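You operate a simulated robot arm through the tools that you are given. There is no shell and no other tool.

The job below is to be done with a simulated robot arm. You get a single attempt, and the scene is never put back.

Task
Light the moving head and steer its spot into the blue ring.
Fine: it is lamp three; yellow fader and dim full up; the other faders stay.

It is judged by the outcome, as a careful person would: the job done as asked, and still so three seconds after it is handed in. It fails if anything else is knocked over, pushed out of place, dropped, spilled or broken.

Robot
A 6-joint arm with a two-finger parallel gripper, fixed in place. Base frame: the origin is at the foot of the arm, x ahead of it, y to its left, z up; the work surface is at about z = 0.84. Lengths are in m, angles in rad, forces in N, time in s.
With the tool pointing down near the work surface it reaches from about 0.26 to 0.68 m from the base axis. Its first joint turns from -1.152 to 1.152 rad. Payload 2.9 kg.
The TCP is the grasp point between the finger pads, 0.03 m short of the fingertips. In the tool frame z runs along the fingers and y along their closing line. The gripper opens to 0.11 m. The fingers are 0.02 m wide and 0.01 m thick; the gripper's body (0.048 by 0.112 m) begins 0.055 m behind the TCP.
Orientation is that of the tool frame in the base frame, as a unit quaternion [x, y, z, w]. With the fingers straight down and closing along the base's y, the tool's x points along the base's -x, its y along +y and its z along -z.

Tools
- The arm moves only by the tool drive_tool. Its arguments are lists of equal length, an entry for each row: "xyz": the shift along the base's x, y, z in m, a list of three; "rotation": the turn, a rotation vector about the base's x, y, z in rad, a list of three; "gripper": the finger opening in m, from 0 to 0.11. In form: {"xyz": [[dx, dy, dz], ...], "rotation": [[rx, ry, rz], ...], "gripper": [gripper, ...]}. A call has 1 to 20 rows; each row shifts and turns the commanded pose from where the row before left it. Rows are played at 5 a second. More than 0.05 m and 0.15 rad between two rows, or a gripper value outside its range, and nothing of the call is played. A pose out of reach is approached as far as the arm can. The call stops where the force on the tool passes 40 N (or 10 N more than at its start, if that is more) or the arm is blocked; 0.2 s more then pass. The fingers move at their own pace (about 0.108 m/s each) and stop on an object; they squeeze with about 43 N. The grip force told is the motor's: it shows also when the fingers shut on nothing. Time passes only in rows, and 0.2 s behind the last, so rows that do not move let the fingers close. The reply holds the time, the measured pose of the TCP, the force on the tool along the base axes, the opening and the grip force, in the units named above and with some noise, with the torque about the TCP (base axes, N m) and any sound that the robot's microphone picked up.
- Cameras (640 x 400 px; columns grow to the right, rows downward): "scene" is fixed at [0.0794, 0.4319, 1.3897]; the picture's right is [-0.75, -0.66, 0.00], its down [-0.34, 0.39, -0.86] and it looks along [0.56, -0.65, -0.51] (base axes); focal length 330 px, centre (320, 200). "wrist" rides on the gripper at [0.072, 0.017, -0.103] in the tool frame; the picture's right is [-0.23, 0.97, 0.00], its down [-0.76, -0.18, -0.62] and it looks along [-0.61, -0.14, 0.78] (tool axes); focal length 222 px, centre (320, 200). There is no depth. A picture from a camera that has moved, and an enlarged one, comes with that camera's place and axes in the base frame and with its lens.
- camera(camera): a new picture of that camera. It takes no simulated time.
- inspect(camera, box): a new picture of the part [left, top, right, bottom] of that camera's present view, enlarged. It takes no simulated time.
- hand_in(): hands the job in; it is judged then, once.

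Places have to be worked out from the pictures, the camera data and where the tool is seen. Open the gripper and draw the arm clear of the work before you hand the job in, unless the task says otherwise.

The tools are called after "Request:" as a command line: name --argument value ..., lists and objects as JSON in quotes. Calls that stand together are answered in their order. drive_tool: Moves the arm, as the interface text tells. Its arguments: {"type":"object","properties":{"xyz":{"type":"array","items":{"type":"array","items":{"type":"number"}}},"rotation":{"type":"array","items":{"type":"array","items":{"type":"number"}}},"gripper":{"type":"array","items":{"type":"number"}}},"required":["xyz","rotation","gripper"]} The other tools are called the same way: camera (camera) takes a picture; inspect (camera, box) takes an enlarged picture of a part of a camera's view; hand_in () hands the job in.

At the start:

```text
time: 0.0
position: [0.3831, -0.1232, 1.1451]
tcp_rot: [0.0, 1.0, 0.0, 0.0]
wrist_force: [-0.2, 0.5, -0.2]
moment: [0.0, 0.0, 0.01]
gripper_width: 0.1098
finger_force: 0.0
```

scene: 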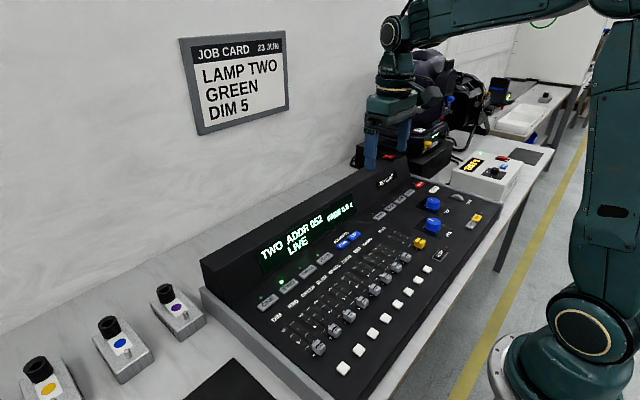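
wrist: 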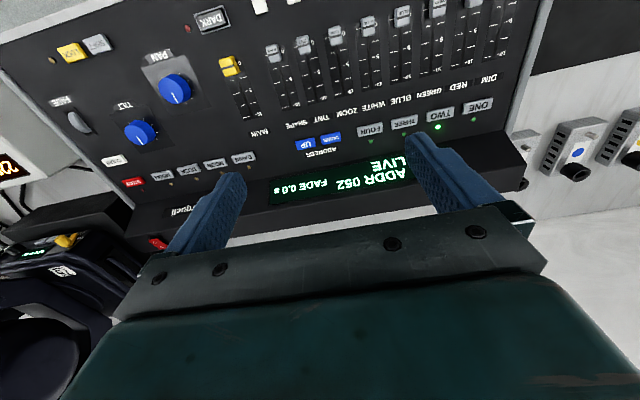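

The start pictures show a lighting desk with faders, lamp-select buttons, and pan/tilt knobs. I will look closer at each part before moving anything.

Request:
inspect --camera "scene" --box '[240, 180, 400, 280]'

Request:
inspect --camera "scene" --box '[360, 150, 520, 270]'

Request:
inspect --camera "scene" --box '[260, 230, 450, 390]'

Request:
inspect --camera "wrist" --box '[200, 0, 540, 220]'

Request:
inspect --camera "wrist" --box '[0, 0, 280, 280]'

Request:
inspect --camera "scene" --box '[360, 30, 600, 180]'

```text
4.00 times, centred on (320, 230) of scene
camera zoom: at [0.0794, 0.4319, 1.3897], right [-0.75, -0.66, 0.0], down [-0.34, 0.39, -0.86], along [0.56, -0.65, -0.51], focal length 1319 px, centre (320, 80)
```

zoom: 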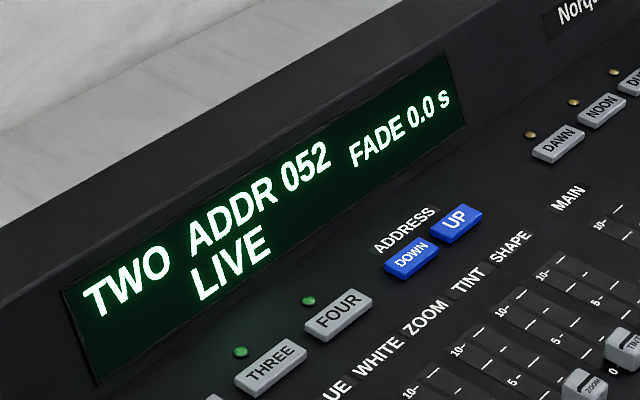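

```text
3.33 times, centred on (440, 210) of scene
camera zoom: at [0.0794, 0.4319, 1.3897], right [-0.75, -0.66, 0.0], down [-0.34, 0.39, -0.86], along [0.56, -0.65, -0.51], focal length 1099 px, centre (-80, 167)
```

zoom: 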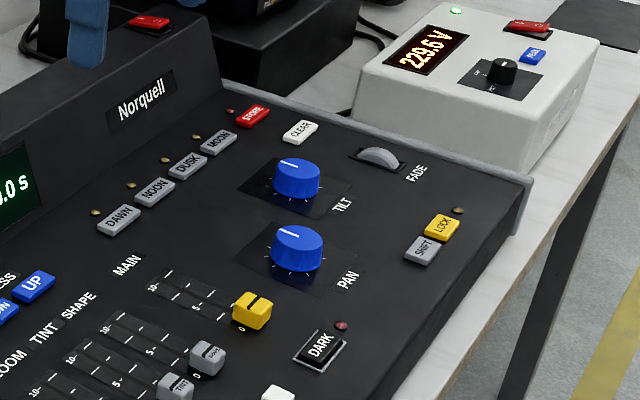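

```text
2.50 times, centred on (355, 310) of scene
camera zoom: at [0.0794, 0.4319, 1.3897], right [-0.75, -0.66, 0.0], down [-0.34, 0.39, -0.86], along [0.56, -0.65, -0.51], focal length 824 px, centre (232, -75)
```

zoom: 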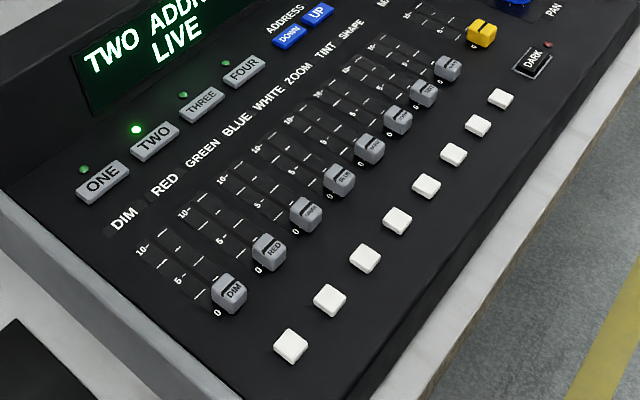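

```text
1.82 times, centred on (370, 110) of wrist
camera zoom: at [0.3115, -0.1059, 1.2487], right [0.23, 0.97, 0.0], down [0.76, -0.18, 0.62], along [0.61, -0.14, -0.78], focal length 404 px, centre (229, 364)
```

zoom: 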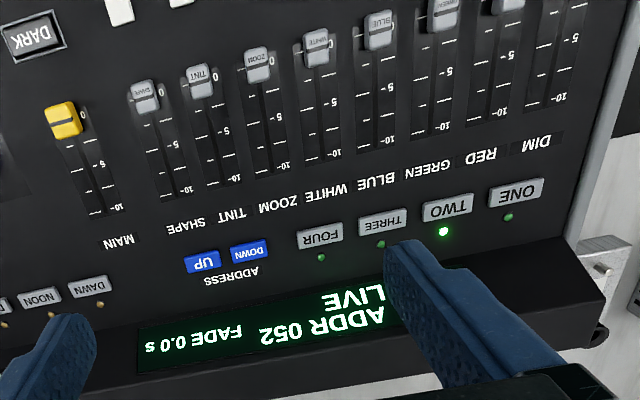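

```text
1.43 times, centred on (140, 140) of wrist
camera zoom: at [0.3115, -0.1059, 1.2487], right [0.23, 0.97, 0.0], down [0.76, -0.18, 0.62], along [0.61, -0.14, -0.78], focal length 317 px, centre (577, 286)
```

zoom: 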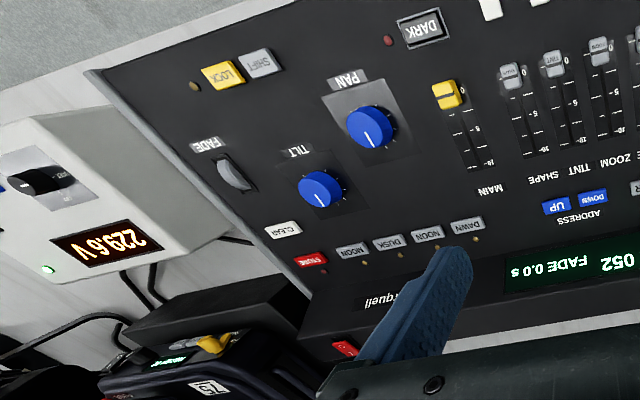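

```text
2.67 times, centred on (480, 105) of scene
camera zoom: at [0.0794, 0.4319, 1.3897], right [-0.75, -0.66, 0.0], down [-0.34, 0.39, -0.86], along [0.56, -0.65, -0.51], focal length 879 px, centre (-107, 453)
```

zoom: 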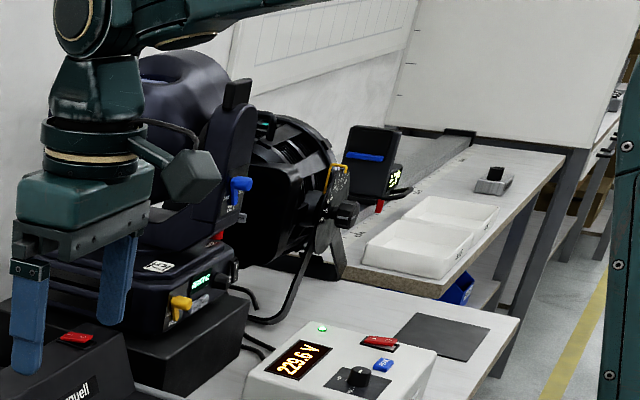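

The head stands on the far side of the desk, and a white screen behind it carries at least one coloured ring. I will zoom into that region and the head's base.

Request:
inspect --camera "scene" --box '[480, 0, 640, 100]'

Request:
inspect --camera "scene" --box '[400, 100, 480, 150]'

Request:
inspect --camera "scene" --box '[440, 140, 540, 202]'

Request:
inspect --camera "scene" --box '[0, 270, 220, 400]'

Request:
inspect --camera "wrist" --box '[0, 200, 140, 290]'

```text
4.00 times, centred on (560, 50) of scene
camera zoom: at [0.0794, 0.4319, 1.3897], right [-0.75, -0.66, 0.0], down [-0.34, 0.39, -0.86], along [0.56, -0.65, -0.51], focal length 1319 px, centre (-640, 800)
```

zoom: 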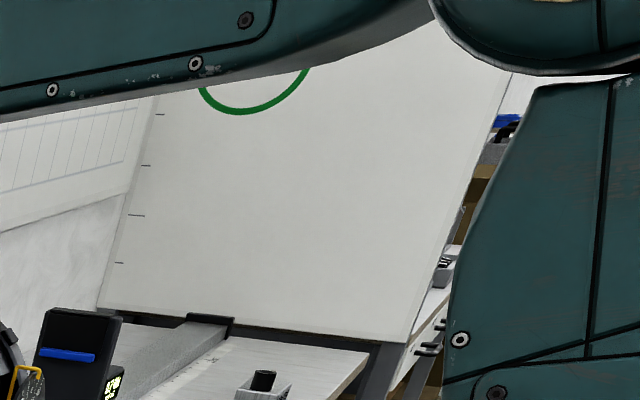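

```text
8.00 times, centred on (440, 125) of scene
camera zoom: at [0.0794, 0.4319, 1.3897], right [-0.75, -0.66, 0.0], down [-0.34, 0.39, -0.86], along [0.56, -0.65, -0.51], focal length 2638 px, centre (-640, 800)
```

zoom: 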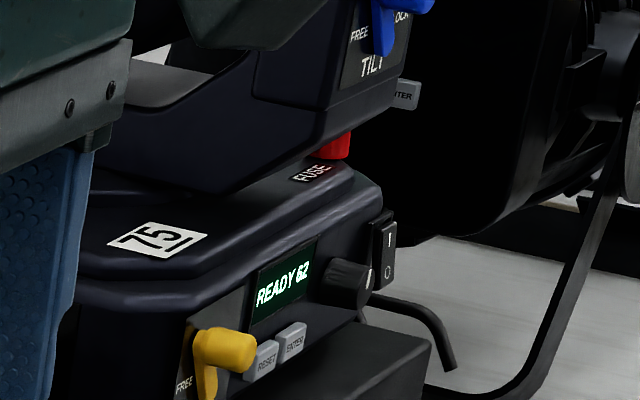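

```text
6.40 times, centred on (490, 171) of scene
camera zoom: at [0.0794, 0.4319, 1.3897], right [-0.75, -0.66, 0.0], down [-0.34, 0.39, -0.86], along [0.56, -0.65, -0.51], focal length 2110 px, centre (-768, 386)
```

zoom: 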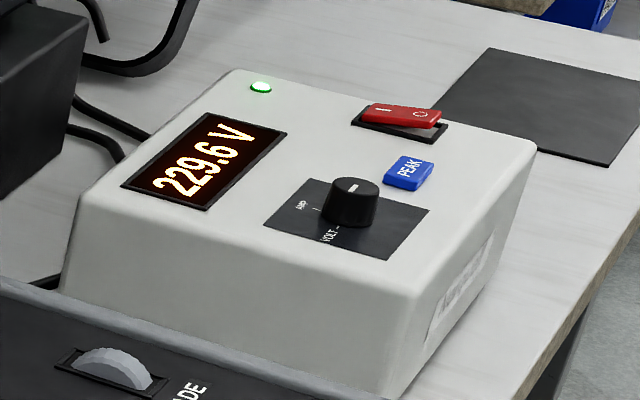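

```text
2.91 times, centred on (110, 335) of scene
camera zoom: at [0.0794, 0.4319, 1.3897], right [-0.75, -0.66, 0.0], down [-0.34, 0.39, -0.86], along [0.56, -0.65, -0.51], focal length 959 px, centre (931, -193)
```

zoom: 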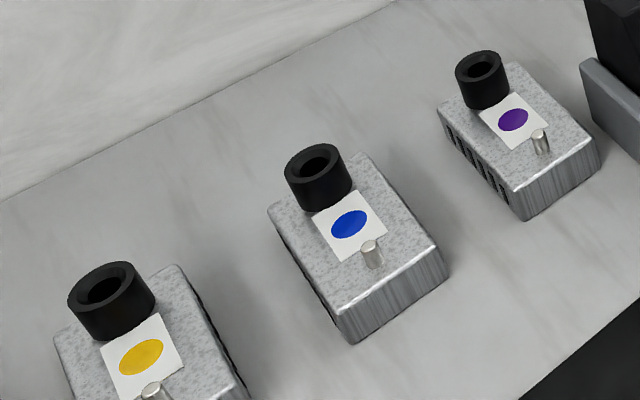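

```text
4.44 times, centred on (70, 245) of wrist
camera zoom: at [0.3115, -0.1059, 1.2487], right [0.23, 0.97, 0.0], down [0.76, -0.18, 0.62], along [0.61, -0.14, -0.78], focal length 987 px, centre (1431, 0)
```

zoom: 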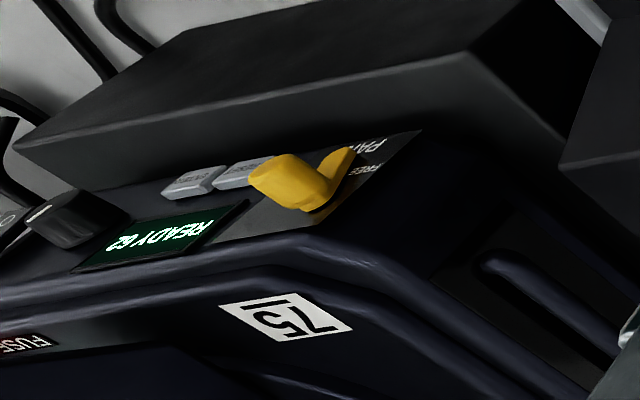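

The head's display reads READY 62 and the desk is selected to TWO at address 052; the pan and tilt lock levers and the screen need a better look. I will turn the wrist camera toward -y while rising slightly, well above the desk.

Request:
drive_tool --xyz '[[0, 0, 0.01], [0, 0, 0.01], [0, 0, 0.01], [0, 0, 0.01], [0, 0, 0.01], [0, 0, 0.01], [0, 0, 0.01], [0, 0, 0.01], [0, 0, 0.01], [0, 0, 0.01]]' --rotation '[[0, 0, -0.14], [0, 0, -0.14], [0, 0, -0.14], [0, 0, -0.14], [0, 0, -0.14], [0, 0, -0.14], [0, 0, -0.14], [0, 0, -0.14], [0, 0, -0.14], [0, 0, -0.14]]' --gripper '[0.05, 0.05, 0.05, 0.05, 0.05, 0.05, 0.05, 0.05, 0.05, 0.05]'

Request:
camera --camera "wrist"

Request:
camera --camera "scene"

```text
time: 2.2
position: [0.3829, -0.1223, 1.2437]
tcp_rot: [0.646, 0.763, 0.0, 0.0]
wrist_force: [0.5, 0.0, -0.3]
moment: [0.01, -0.01, 0.01]
gripper_width: 0.0501
finger_force: 0.0
```

```text
taken
camera wrist: at [0.3883, -0.048, 1.3489], right [1.0, -0.06, 0.0], down [-0.05, -0.78, 0.62], along [-0.04, -0.62, -0.78], focal length 222 px, centre (320, 200)
```

wrist: 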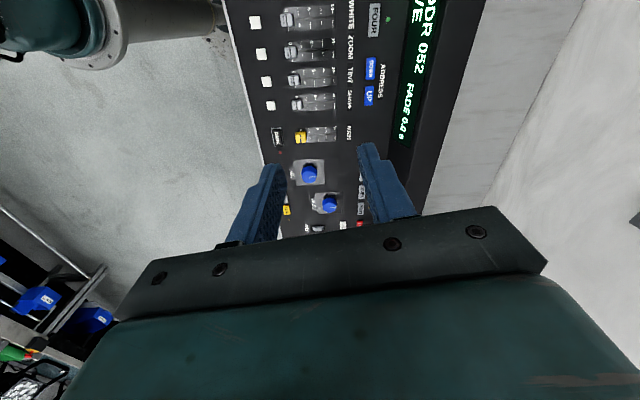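

```text
taken
```

scene: 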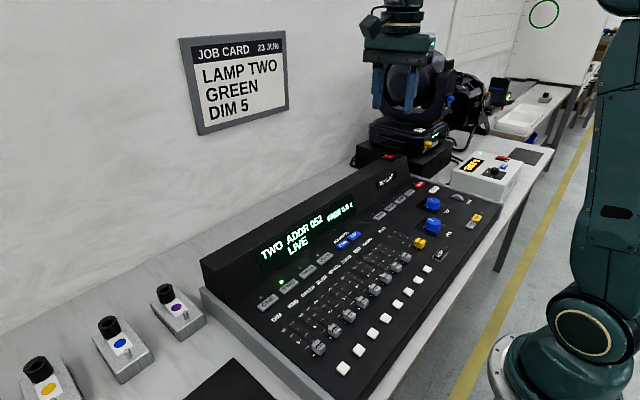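

The raised arm now clears the view of the head. I will zoom in on the head, its lock levers, and the screen.

Request:
inspect --camera "scene" --box '[360, 50, 480, 125]'

Request:
inspect --camera "scene" --box '[380, 100, 476, 160]'

Request:
inspect --camera "scene" --box '[480, 0, 608, 80]'

Request:
inspect --camera "scene" --box '[440, 80, 504, 120]'

Request:
inspect --camera "wrist" --box '[230, 0, 450, 240]'

```text
5.33 times, centred on (420, 88) of scene
camera zoom: at [0.0794, 0.4319, 1.3897], right [-0.75, -0.66, 0.0], down [-0.34, 0.39, -0.86], along [0.56, -0.65, -0.51], focal length 1758 px, centre (-213, 800)
```

zoom: 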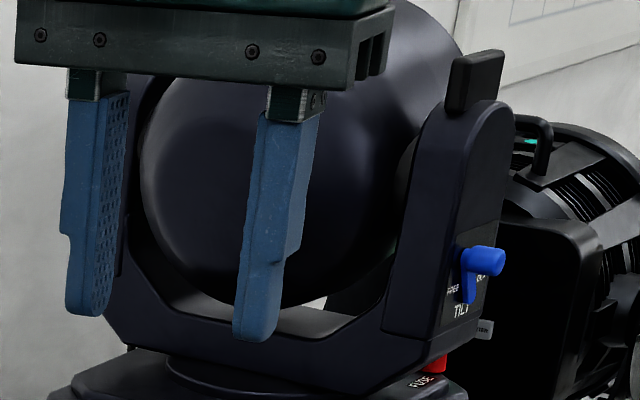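

```text
6.67 times, centred on (428, 130) of scene
camera zoom: at [0.0794, 0.4319, 1.3897], right [-0.75, -0.66, 0.0], down [-0.34, 0.39, -0.86], along [0.56, -0.65, -0.51], focal length 2198 px, centre (-400, 667)
```

zoom: 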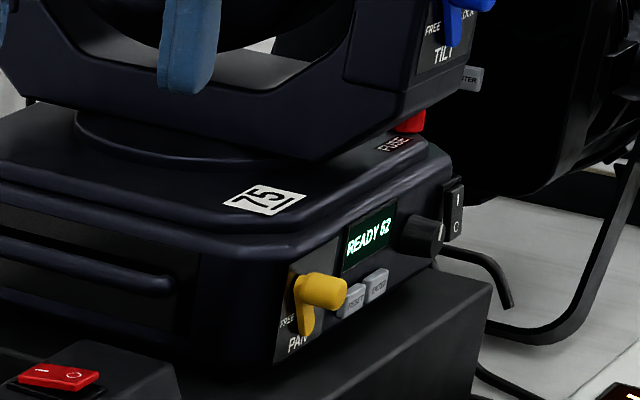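

```text
5.00 times, centred on (544, 40) of scene
camera zoom: at [0.0794, 0.4319, 1.3897], right [-0.75, -0.66, 0.0], down [-0.34, 0.39, -0.86], along [0.56, -0.65, -0.51], focal length 1648 px, centre (-800, 1000)
```

zoom: 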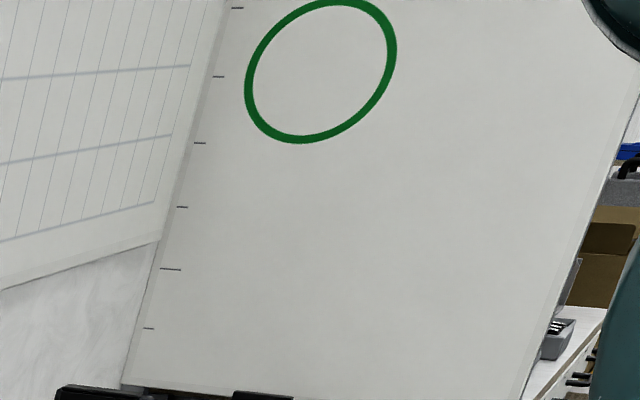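

```text
10.00 times, centred on (472, 100) of scene
camera zoom: at [0.0794, 0.4319, 1.3897], right [-0.75, -0.66, 0.0], down [-0.34, 0.39, -0.86], along [0.56, -0.65, -0.51], focal length 3297 px, centre (-1200, 1200)
```

zoom: 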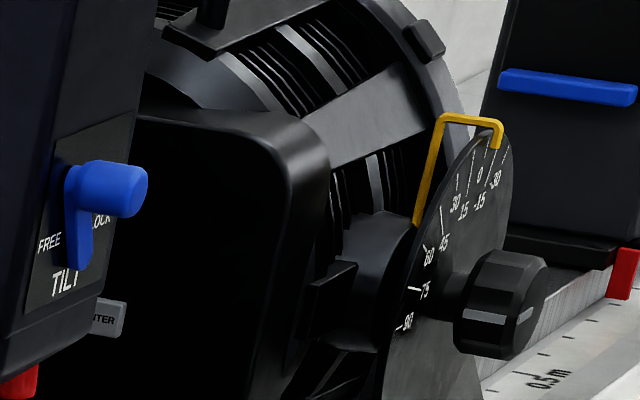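

```text
1.67 times, centred on (340, 120) of wrist
camera zoom: at [0.3883, -0.048, 1.3489], right [1.0, -0.06, 0.0], down [-0.05, -0.78, 0.62], along [-0.04, -0.62, -0.78], focal length 370 px, centre (287, 333)
```

zoom: 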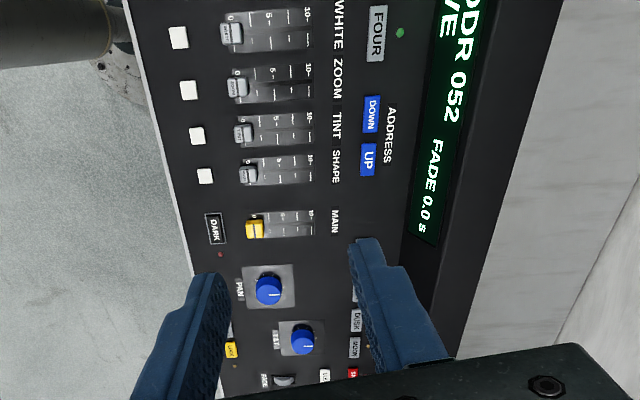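

The head's levers are near (0.5, -0.75), and the green ring is on a screen about 2.8 m away; the blue ring is not visible yet. I tilt the tool to point mostly along -y so the wrist camera sees the screen.

Request:
drive_tool --xyz '[[0, 0, 0], [0, 0, 0], [0, 0, 0], [0, 0, 0], [0, 0, 0], [0, 0, 0], [0, 0, 0], [0, 0, 0], [0, 0, 0]]' --rotation '[[-0.14, 0, 0], [-0.14, 0, 0], [-0.14, 0, 0], [-0.14, 0, 0], [-0.14, 0, 0], [-0.14, 0, 0], [-0.14, 0, 0], [-0.14, 0, 0], [-0.14, 0, 0]]' --gripper '[0.11, 0.11, 0.11, 0.11, 0.11, 0.11, 0.11, 0.11, 0.11]'

Request:
camera --camera "wrist"

```text
time: 4.2
position: [0.3828, -0.1227, 1.2448]
tcp_rot: [0.644, 0.765, 0.001, -0.001]
wrist_force: [0.1, 0.8, -1.1]
moment: [-0.01, 0.01, 0.03]
gripper_width: 0.1099
finger_force: 0.1
out of reach, approached as far as the arm can: row 1, 2, 3, 4, 5, 6, 7, 8, 9
```

```text
taken
camera wrist: at [0.3881, -0.0481, 1.3488], right [1.0, -0.06, 0.0], down [-0.05, -0.78, 0.62], along [-0.04, -0.62, -0.78], focal length 222 px, centre (320, 200)
```

wrist: 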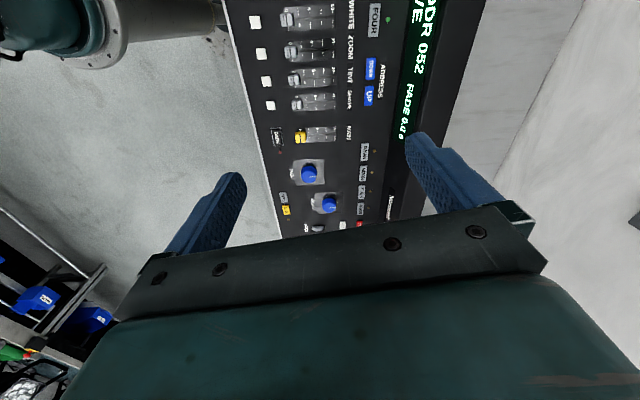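

The sideways tilt is out of reach here and nothing moved, so I will instead swing to about (0.24, -0.48, 1.24) and align the tool radially, which should allow tilting outward toward the screen.

Request:
drive_tool --xyz '[[-0.014, -0.036, 0], [-0.014, -0.036, 0], [-0.014, -0.036, 0], [-0.014, -0.036, 0], [-0.014, -0.036, 0], [-0.014, -0.036, 0], [-0.014, -0.036, 0], [-0.014, -0.036, 0], [-0.014, -0.036, 0], [-0.014, -0.036, 0]]' --rotation '[[0, 0, 0.03], [0, 0, 0.03], [0, 0, 0.03], [0, 0, 0.03], [0, 0, 0.03], [0, 0, 0.03], [0, 0, 0.03], [0, 0, 0.03], [0, 0, 0.03], [0, 0, 0.03]]' --gripper '[0.11, 0.11, 0.11, 0.11, 0.11, 0.11, 0.11, 0.11, 0.11, 0.11]'

Request:
camera --camera "wrist"

Request:
camera --camera "scene"

```text
time: 6.4
position: [0.243, -0.483, 1.245]
tcp_rot: [0.522, 0.853, -0.001, 0.0]
wrist_force: [0.4, -0.7, -0.3]
moment: [0.0, -0.01, 0.01]
gripper_width: 0.11
finger_force: 0.0
```

```text
taken
camera wrist: at [0.2255, -0.4109, 1.3483], right [0.97, 0.24, 0.0], down [0.19, -0.76, 0.62], along [0.15, -0.61, -0.78], focal length 222 px, centre (320, 200)
```

wrist: 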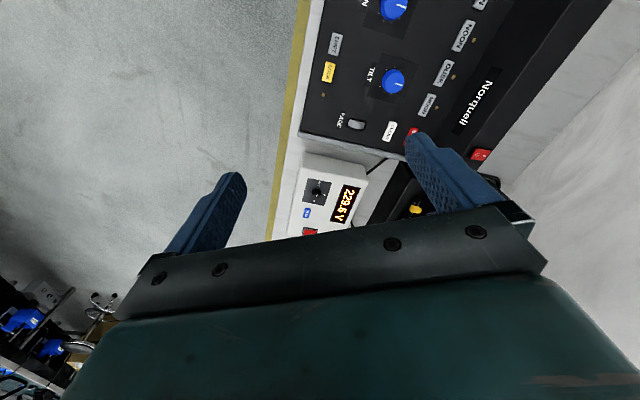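

```text
taken
```

scene: 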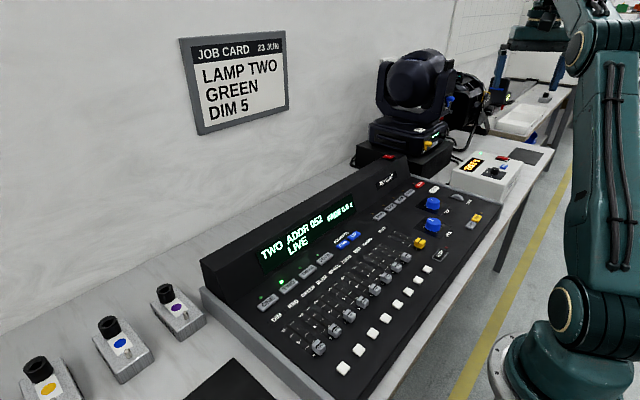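

The arm reached the radial pose. Now I tilt the fingers outward (toward the screen) in small steps.

Request:
drive_tool --xyz '[[0, 0, 0], [0, 0, 0], [0, 0, 0], [0, 0, 0], [0, 0, 0], [0, 0, 0], [0, 0, 0], [0, 0, 0]]' --rotation '[[-0.125, -0.0635, 0], [-0.125, -0.0635, 0], [-0.125, -0.0635, 0], [-0.125, -0.0635, 0], [-0.125, -0.0635, 0], [-0.125, -0.0635, 0], [-0.125, -0.0635, 0], [-0.125, -0.0635, 0]]' --gripper '[0.11, 0.11, 0.11, 0.11, 0.11, 0.11, 0.11, 0.11]'

Request:
camera --camera "wrist"

Request:
camera --camera "scene"

```text
time: 8.2
position: [0.2429, -0.4827, 1.245]
tcp_rot: [0.442, 0.721, -0.279, 0.454]
wrist_force: [0.3, -0.7, -1.0]
moment: [0.03, -0.01, 0.02]
gripper_width: 0.1101
finger_force: 0.1
```

```text
taken
camera wrist: at [0.2024, -0.3641, 1.2247], right [0.91, 0.35, 0.2], down [-0.26, 0.13, 0.96], along [0.31, -0.93, 0.21], focal length 222 px, centre (320, 200)
```

wrist: 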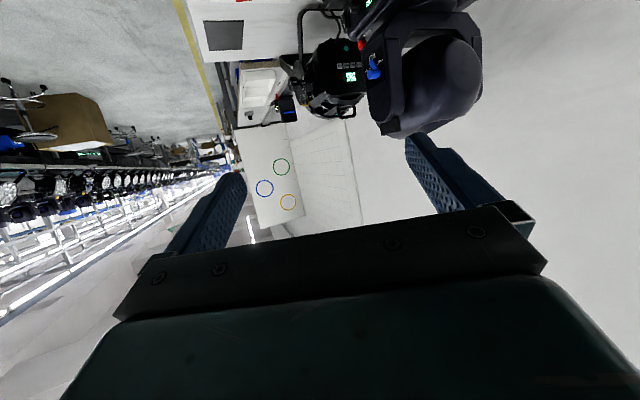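

```text
taken
```

scene: 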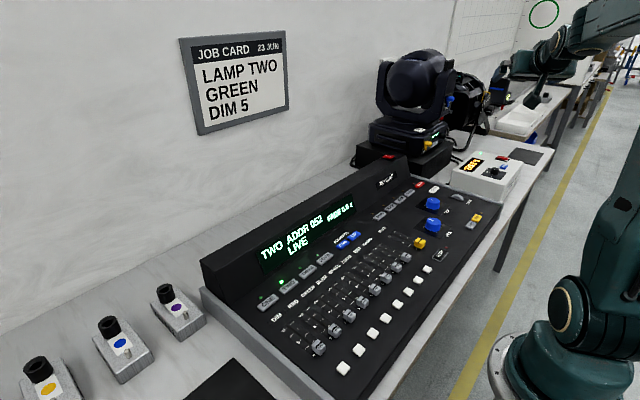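

The screen shows three rings: green, blue (lower in the upside-down image, so higher on the screen), and yellow. I zoom into the screen and the head's levers.

Request:
inspect --camera "wrist" --box '[220, 110, 380, 250]'

Request:
inspect --camera "wrist" --box '[300, 0, 500, 140]'

Request:
inspect --camera "wrist" --box '[330, 30, 410, 90]'

Request:
inspect --camera "wrist" --box '[330, 0, 430, 60]'

```text
2.86 times, centred on (300, 180) of wrist
camera zoom: at [0.2024, -0.3641, 1.2247], right [0.91, 0.35, 0.2], down [-0.26, 0.13, 0.96], along [0.31, -0.93, 0.21], focal length 635 px, centre (377, 257)
```

zoom: 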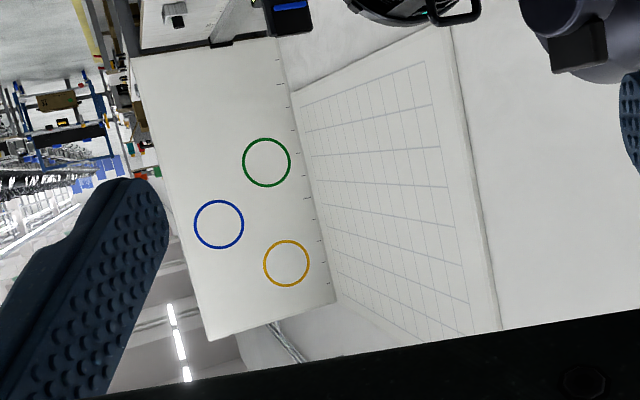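

```text
2.86 times, centred on (400, 70) of wrist
camera zoom: at [0.2024, -0.3641, 1.2247], right [0.91, 0.35, 0.2], down [-0.26, 0.13, 0.96], along [0.31, -0.93, 0.21], focal length 635 px, centre (91, 571)
```

zoom: 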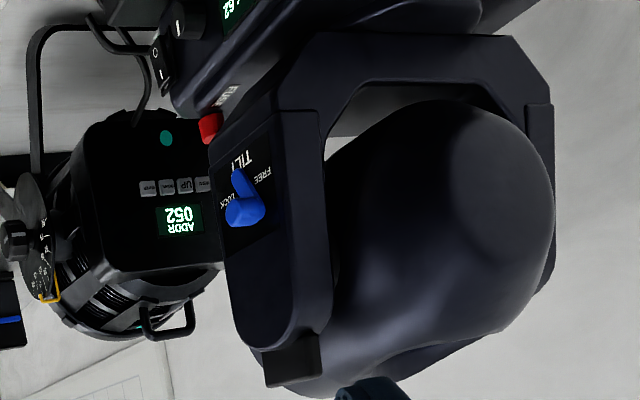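

```text
6.67 times, centred on (370, 60) of wrist
camera zoom: at [0.2024, -0.3641, 1.2247], right [0.91, 0.35, 0.2], down [-0.26, 0.13, 0.96], along [0.31, -0.93, 0.21], focal length 1481 px, centre (-13, 1133)
```

zoom: 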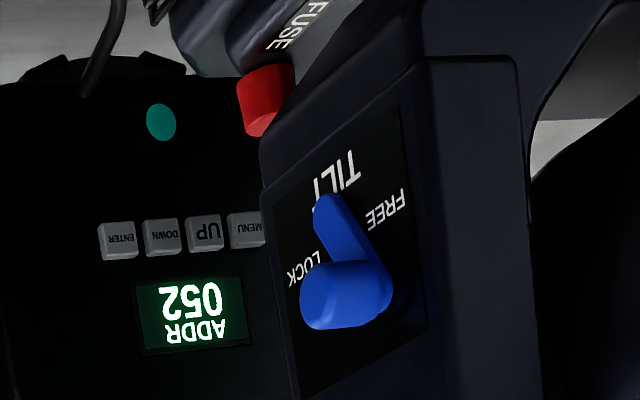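

```text
6.40 times, centred on (380, 30) of wrist
camera zoom: at [0.2024, -0.3641, 1.2247], right [0.91, 0.35, 0.2], down [-0.26, 0.13, 0.96], along [0.31, -0.93, 0.21], focal length 1422 px, centre (-64, 1288)
```

zoom: 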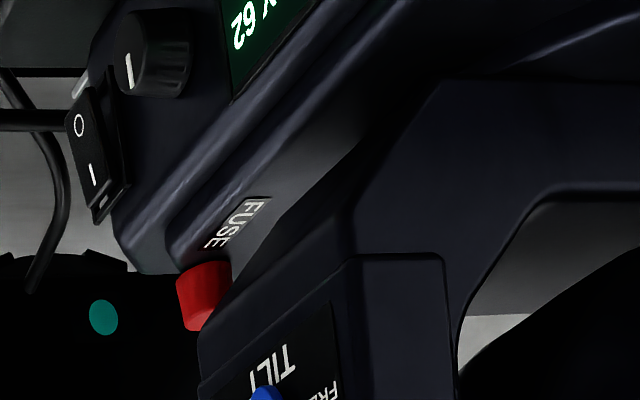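

The head is address 62 and the profile lamp is 052 (lamp two); the rings are clear for later. I tilt the tool back down and then return above the desk with the original yaw.

Request:
drive_tool --xyz '[[0, 0, 0], [0, 0, 0], [0, 0, 0], [0, 0, 0], [0, 0, 0], [0, 0, 0], [0, 0, 0], [0, 0, 0]]' --rotation '[[0.125, 0.0635, 0], [0.125, 0.0635, 0], [0.125, 0.0635, 0], [0.125, 0.0635, 0], [0.125, 0.0635, 0], [0.125, 0.0635, 0], [0.125, 0.0635, 0], [0.125, 0.0635, 0]]' --gripper '[0.0, 0.0, 0.0, 0.0, 0.0, 0.0, 0.0, 0.0]'

Request:
drive_tool --xyz '[[0.0114, 0.0403, -0.0121], [0.0114, 0.0403, -0.0121], [0.0114, 0.0403, -0.0121], [0.0114, 0.0403, -0.0121], [0.0114, 0.0403, -0.0121], [0.0114, 0.0403, -0.0121], [0.0114, 0.0403, -0.0121], [0.0114, 0.0403, -0.0121], [0.0114, 0.0403, -0.0121], [0.0114, 0.0403, -0.0121], [0.0114, 0.0403, -0.0121], [0.0114, 0.0403, -0.0121]]' --rotation '[[0, 0, 0.0917], [0, 0, 0.0917], [0, 0, 0.0917], [0, 0, 0.0917], [0, 0, 0.0917], [0, 0, 0.0917], [0, 0, 0.0917], [0, 0, 0.0917], [0, 0, 0.0917], [0, 0, 0.0917], [0, 0, 0.0917], [0, 0, 0.0917]]' --gripper '[0.0, 0.0, 0.0, 0.0, 0.0, 0.0, 0.0, 0.0, 0.0, 0.0, 0.0, 0.0]'

Request:
camera --camera "wrist"

Request:
camera --camera "scene"

```text
time: 10.0
position: [0.2434, -0.4839, 1.2455]
tcp_rot: [0.523, 0.853, -0.001, -0.001]
wrist_force: [0.1, 0.8, -0.1]
moment: [-0.01, -0.01, 0.03]
gripper_width: 0.0002
finger_force: 37.5
```

```text
time: 12.6
position: [0.3812, 0.0001, 1.1003]
tcp_rot: [0.0, 1.0, 0.0, 0.0]
wrist_force: [0.7, -0.6, -0.4]
moment: [-0.03, 0.0, -0.01]
gripper_width: 0.0
finger_force: 37.8
```

```text
taken
camera wrist: at [0.3091, 0.0175, 1.2035], right [0.23, 0.97, 0.0], down [0.76, -0.18, 0.62], along [0.61, -0.14, -0.78], focal length 222 px, centre (320, 200)
```

wrist: 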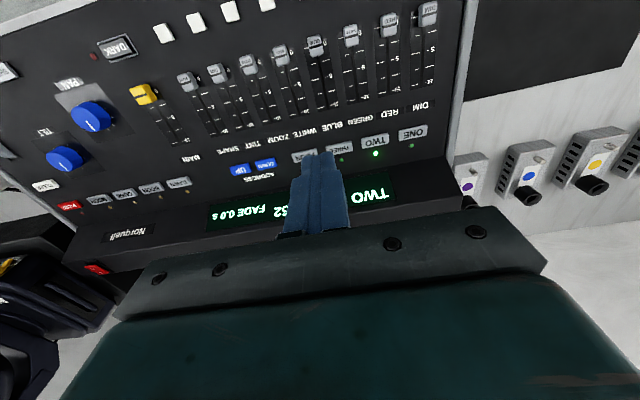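

```text
taken
```

scene: 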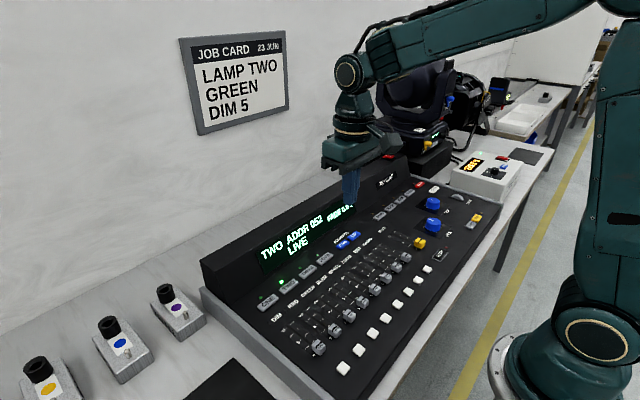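

I'm above the desk with a good view. I zoom to measure the buttons and faders precisely.

Request:
inspect --camera "wrist" --box '[280, 0, 480, 180]'

Request:
inspect --camera "wrist" --box '[30, 20, 230, 220]'

```text
2.22 times, centred on (380, 90) of wrist
camera zoom: at [0.3091, 0.0175, 1.2035], right [0.23, 0.97, 0.0], down [0.76, -0.18, 0.62], along [0.61, -0.14, -0.78], focal length 494 px, centre (187, 444)
```

zoom: 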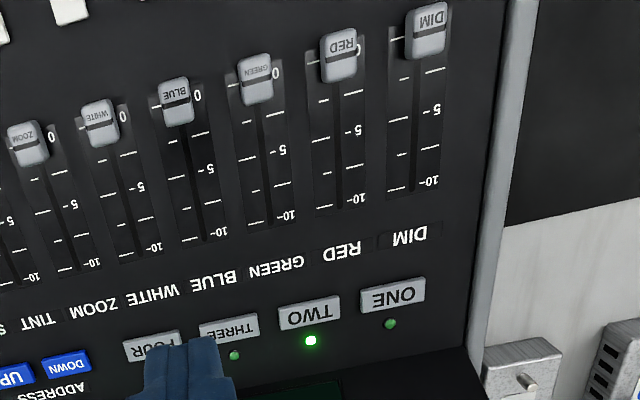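

```text
2.00 times, centred on (130, 120) of wrist
camera zoom: at [0.3091, 0.0175, 1.2035], right [0.23, 0.97, 0.0], down [0.76, -0.18, 0.62], along [0.61, -0.14, -0.78], focal length 444 px, centre (700, 360)
```

zoom: 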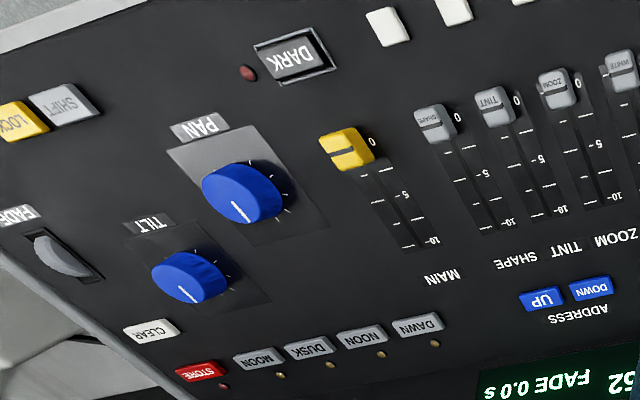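

THREE is at about (0.481, 0.011, 0.85). I move the closed fingertips to just above it and look before pressing.

Request:
drive_tool --xyz '[[0.02, 0.0022, -0.034], [0.02, 0.0022, -0.034], [0.02, 0.0022, -0.034], [0.02, 0.0022, -0.034], [0.02, 0.0022, -0.034], [0, 0, 0]]' --rotation '[[0, 0, 0], [0, 0, 0], [0, 0, 0], [0, 0, 0], [0, 0, 0], [0, 0, 0]]' --gripper '[0, 0, 0, 0, 0, 0]'

Request:
camera --camera "wrist"

Request:
camera --camera "scene"

Request:
inspect --camera "scene" --box '[240, 180, 400, 310]'

```text
time: 14.0
position: [0.4801, 0.0108, 0.9295]
tcp_rot: [-0.001, 1.0, 0.0, 0.0]
wrist_force: [-0.3, 0.1, 0.5]
moment: [-0.02, 0.0, 0.02]
gripper_width: 0.0001
finger_force: 37.1
```

```text
taken
camera wrist: at [0.4086, 0.0286, 1.0331], right [0.23, 0.97, 0.0], down [0.76, -0.18, 0.62], along [0.61, -0.14, -0.78], focal length 222 px, centre (320, 200)
```

wrist: 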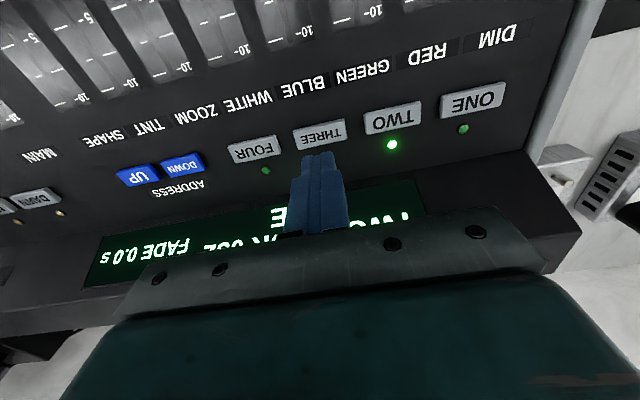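

```text
taken
```

scene: 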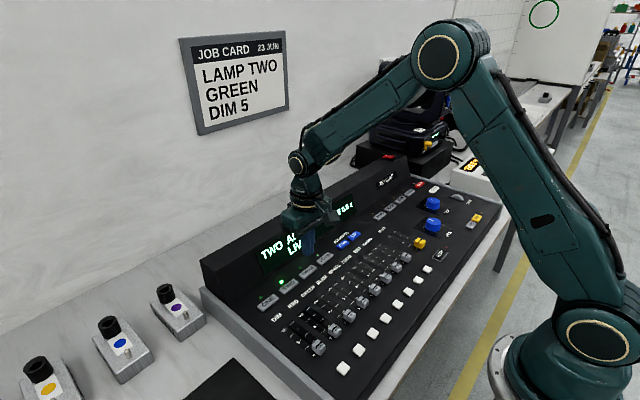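

```text
3.08 times, centred on (320, 245) of scene
camera zoom: at [0.0794, 0.4319, 1.3897], right [-0.75, -0.66, 0.0], down [-0.34, 0.39, -0.86], along [0.56, -0.65, -0.51], focal length 1014 px, centre (320, 62)
```

zoom: 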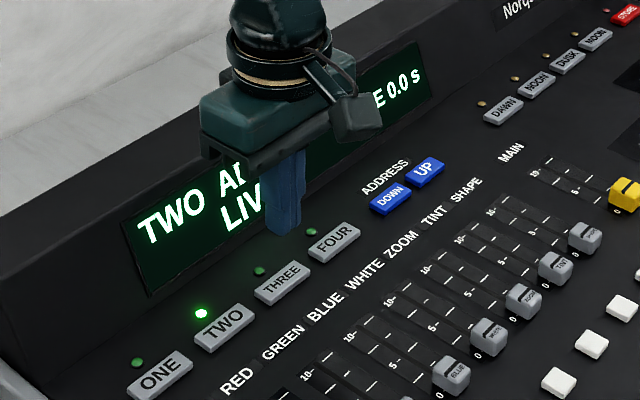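

The fingertips hover about 5 cm above THREE at (0.482, 0.011, 0.848). I descend in stages to near contact.

Request:
drive_tool --xyz '[[0.001, 0, -0.02], [0.001, 0, -0.015], [0, 0, -0.005], [0, 0, -0.004], [0, 0, -0.004], [0, 0, -0.003], [0, 0, 0]]' --rotation '[[0, 0, 0], [0, 0, 0], [0, 0, 0], [0, 0, 0], [0, 0, 0], [0, 0, 0], [0, 0, 0]]' --gripper '[0, 0, 0, 0, 0, 0, 0]'

Request:
inspect --camera "scene" --box '[240, 180, 400, 310]'

Request:
camera --camera "wrist"

```text
time: 15.6
position: [0.4836, 0.0114, 0.8793]
tcp_rot: [0.0, 1.0, 0.0, 0.0]
wrist_force: [0.1, -0.6, 0.5]
moment: [0.01, -0.01, 0.0]
gripper_width: 0.0
finger_force: 37.8
```

```text
3.08 times, centred on (320, 245) of scene
camera zoom: at [0.0794, 0.4319, 1.3897], right [-0.75, -0.66, 0.0], down [-0.34, 0.39, -0.86], along [0.56, -0.65, -0.51], focal length 1014 px, centre (320, 62)
```

zoom: 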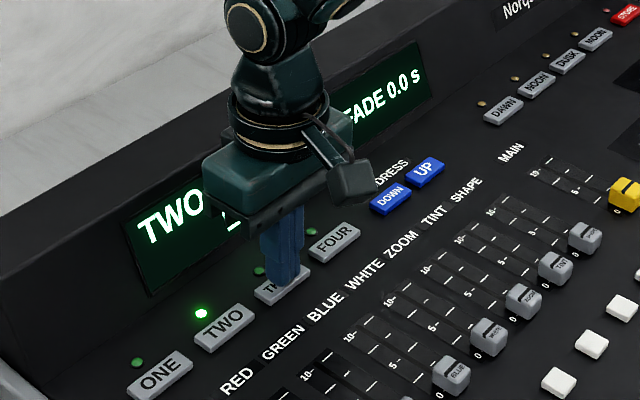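

```text
taken
camera wrist: at [0.4105, 0.0285, 0.9823], right [0.23, 0.97, 0.0], down [0.76, -0.18, 0.62], along [0.61, -0.14, -0.78], focal length 222 px, centre (320, 200)
```

wrist: 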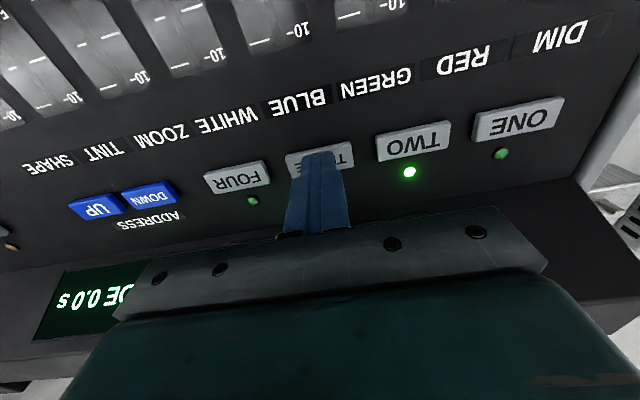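

The fingertips sit right over THREE without contact yet (no force). I press down in 2 mm steps.

Request:
drive_tool --xyz '[[0, 0, -0.002], [0, 0, -0.002], [0, 0, -0.002], [0, 0, 0]]' --rotation '[[0, 0, 0], [0, 0, 0], [0, 0, 0], [0, 0, 0]]' --gripper '[0, 0, 0, 0]'

Request:
inspect --camera "scene" --box '[240, 180, 400, 310]'

```text
time: 16.6
position: [0.4818, 0.0109, 0.8729]
tcp_rot: [-0.001, 1.0, 0.0, 0.0]
wrist_force: [-0.6, -0.5, 7.5]
moment: [-0.02, 0.02, -0.02]
gripper_width: 0.0
finger_force: 37.7
heard: click
```

```text
3.08 times, centred on (320, 245) of scene
camera zoom: at [0.0792, 0.4319, 1.3897], right [-0.75, -0.66, 0.0], down [-0.34, 0.39, -0.86], along [0.56, -0.65, -0.51], focal length 1014 px, centre (320, 62)
```

zoom: 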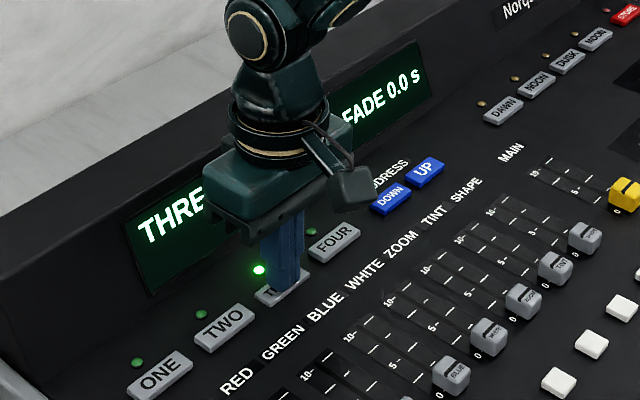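

A click, and THREE's LED is lit. I lift off and back away so the display can be read.

Request:
drive_tool --xyz '[[0, 0, 0.02], [0, 0, 0.04], [-0.02, 0, 0.04], [-0.03, 0, 0.03], [-0.03, 0, 0.02], [-0.03, 0, 0.02]]' --rotation '[[0, 0, 0], [0, 0, 0], [0, 0, 0], [0, 0, 0], [0, 0, 0], [0, 0, 0]]' --gripper '[0, 0, 0, 0, 0, 0]'

Request:
camera --camera "scene"

Request:
inspect --camera "scene" --box '[240, 180, 400, 310]'

Request:
camera --camera "wrist"

```text
time: 18.0
position: [0.3719, 0.0118, 1.0427]
tcp_rot: [0.001, 1.0, 0.001, 0.0]
wrist_force: [0.0, 0.3, -0.4]
moment: [-0.03, -0.02, 0.01]
gripper_width: 0.0
finger_force: 37.8
```

```text
taken
```

scene: 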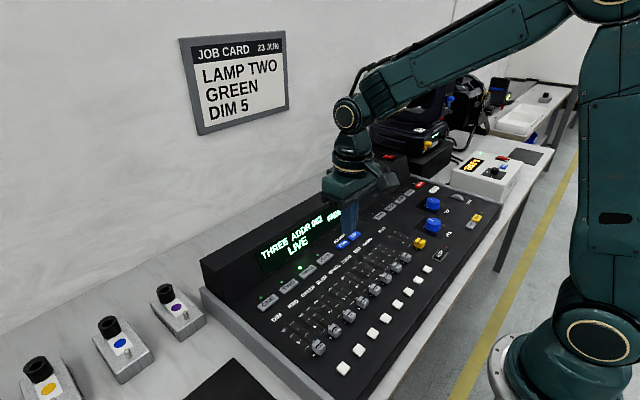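

```text
3.08 times, centred on (320, 245) of scene
camera zoom: at [0.0794, 0.4319, 1.3897], right [-0.75, -0.66, 0.0], down [-0.34, 0.39, -0.86], along [0.56, -0.65, -0.51], focal length 1014 px, centre (320, 62)
```

zoom: 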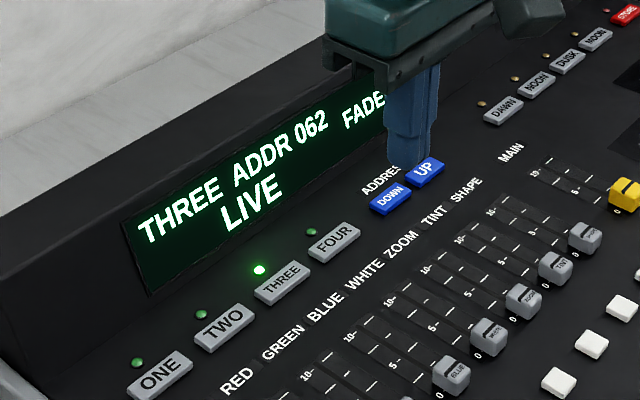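

```text
taken
camera wrist: at [0.3007, 0.0287, 1.1462], right [0.23, 0.97, 0.0], down [0.76, -0.18, 0.62], along [0.61, -0.14, -0.78], focal length 222 px, centre (320, 200)
```

wrist: 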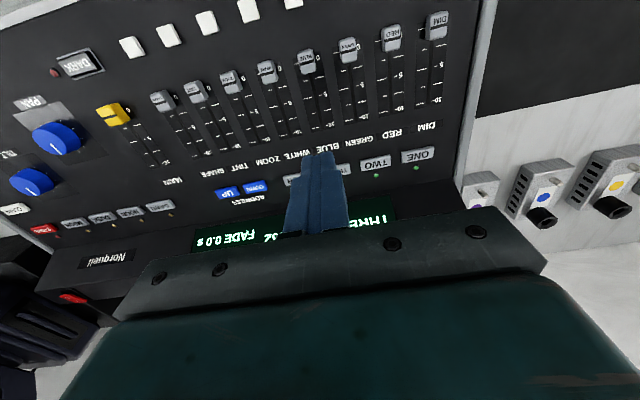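

The desk now reads THREE ADDR 062, matching the head's READY 62. Next I move to the front of the DIM fader knob (about (0.333, 0.142)) to push it up.

Request:
drive_tool --xyz '[[-0.0164, 0.026, -0.0186], [-0.0164, 0.026, -0.0186], [-0.0164, 0.026, -0.0186], [-0.0164, 0.026, -0.0186], [-0.0164, 0.026, -0.0186], [0, 0, 0]]' --rotation '[[0, 0, 0], [0, 0, 0], [0, 0, 0], [0, 0, 0], [0, 0, 0], [0, 0, 0]]' --gripper '[0, 0, 0, 0, 0, 0]'

Request:
camera --camera "wrist"

Request:
inspect --camera "scene" --box '[260, 270, 420, 390]'

```text
time: 19.4
position: [0.2909, 0.1413, 0.9483]
tcp_rot: [0.0, 1.0, 0.0, -0.001]
wrist_force: [-0.1, -1.1, 0.5]
moment: [0.0, 0.02, 0.05]
gripper_width: 0.0
finger_force: 37.5
```

```text
taken
camera wrist: at [0.2187, 0.1594, 1.0517], right [0.23, 0.97, 0.0], down [0.76, -0.18, 0.62], along [0.61, -0.14, -0.78], focal length 222 px, centre (320, 200)
```

wrist: 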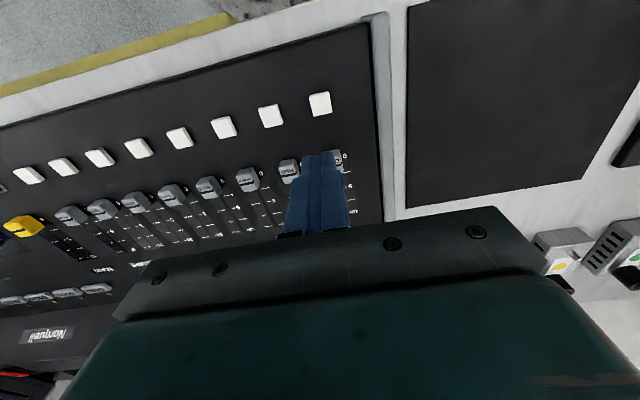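

```text
3.33 times, centred on (340, 330) of scene
camera zoom: at [0.0794, 0.4319, 1.3897], right [-0.75, -0.66, 0.0], down [-0.34, 0.39, -0.86], along [0.56, -0.65, -0.51], focal length 1099 px, centre (253, -233)
```

zoom: 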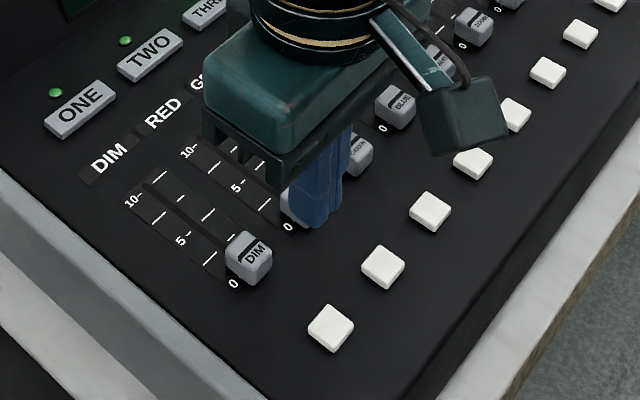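

Triangulation puts the DIM knob at about (0.331, 0.146, 0.851) with the panel near 0.84 and its white button near x 0.272. I lower the closed fingertips between them.

Request:
drive_tool --xyz '[[0.0085, 0.005, -0.025], [0, 0, -0.025], [0, 0, -0.01], [0, 0, -0.006], [0, 0, -0.005], [0, 0, 0]]' --rotation '[[0, 0, 0], [0, 0, 0], [0, 0, 0], [0, 0, 0], [0, 0, 0], [0, 0, 0]]' --gripper '[0, 0, 0, 0, 0, 0]'

Request:
camera --camera "wrist"

Request:
inspect --camera "scene" --box '[260, 270, 420, 390]'

```text
time: 20.8
position: [0.2988, 0.1467, 0.8778]
tcp_rot: [0.001, 1.0, 0.0, 0.0]
wrist_force: [-0.2, -0.1, 0.0]
moment: [0.0, -0.04, 0.02]
gripper_width: 0.0
finger_force: 37.9
```

```text
taken
camera wrist: at [0.2264, 0.1641, 0.9821], right [0.23, 0.97, 0.0], down [0.76, -0.18, 0.62], along [0.61, -0.14, -0.78], focal length 222 px, centre (320, 200)
```

wrist: 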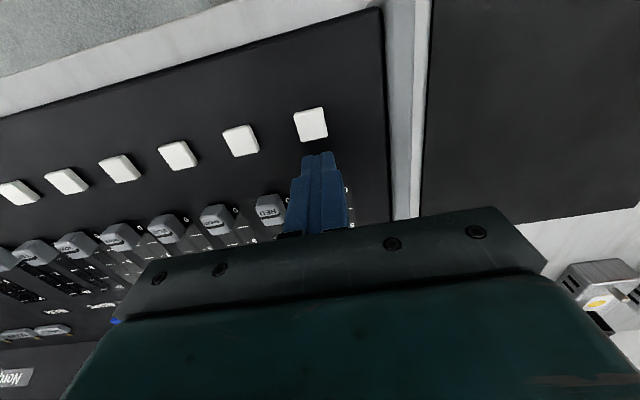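

```text
3.33 times, centred on (340, 330) of scene
camera zoom: at [0.0794, 0.4319, 1.3897], right [-0.75, -0.66, 0.0], down [-0.34, 0.39, -0.86], along [0.56, -0.65, -0.51], focal length 1099 px, centre (253, -233)
```

zoom: 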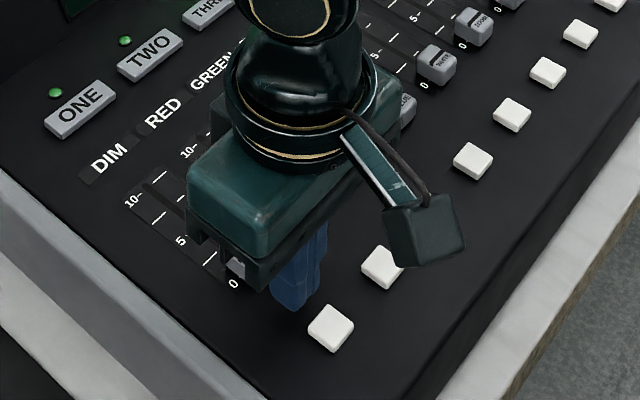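

The tip is between the DIM knob and its white button, just above the panel. I lower 3 mm more and push the knob forward.

Request:
drive_tool --xyz '[[0, 0, -0.003], [0.005, 0, 0], [0.005, 0, 0], [0.005, 0, 0], [0.006, 0, 0], [0.006, 0, 0], [0.006, 0, 0], [0.006, 0, 0], [0.006, 0, 0], [0, 0, 0]]' --rotation '[[0, 0, 0], [0, 0, 0], [0, 0, 0], [0, 0, 0], [0, 0, 0], [0, 0, 0], [0, 0, 0], [0, 0, 0], [0, 0, 0], [0, 0, 0]]' --gripper '[0, 0, 0, 0, 0, 0, 0, 0, 0, 0]'

Request:
inspect --camera "scene" --box '[240, 250, 400, 370]'

Request:
camera --camera "wrist"

```text
time: 23.0
position: [0.3436, 0.1464, 0.8763]
tcp_rot: [0.0, 1.0, 0.001, 0.0]
wrist_force: [-0.2, -0.9, -0.2]
moment: [0.0, -0.03, -0.01]
gripper_width: 0.0
finger_force: 37.3
```

```text
3.33 times, centred on (320, 310) of scene
camera zoom: at [0.0794, 0.4319, 1.3897], right [-0.75, -0.66, 0.0], down [-0.34, 0.39, -0.86], along [0.56, -0.65, -0.51], focal length 1099 px, centre (320, -167)
```

zoom: 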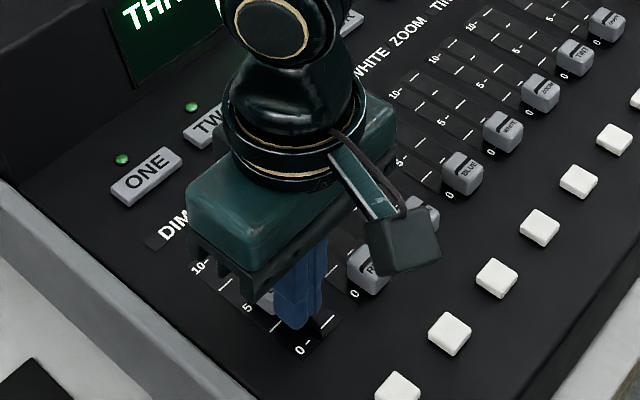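

```text
taken
camera wrist: at [0.2719, 0.1638, 0.979], right [0.23, 0.97, 0.0], down [0.76, -0.18, 0.62], along [0.61, -0.14, -0.78], focal length 222 px, centre (320, 200)
```

wrist: 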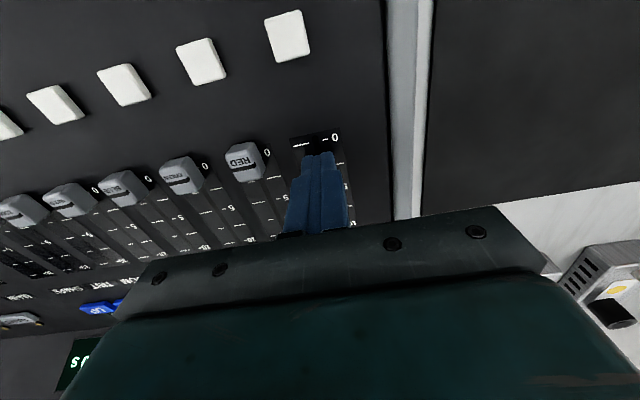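

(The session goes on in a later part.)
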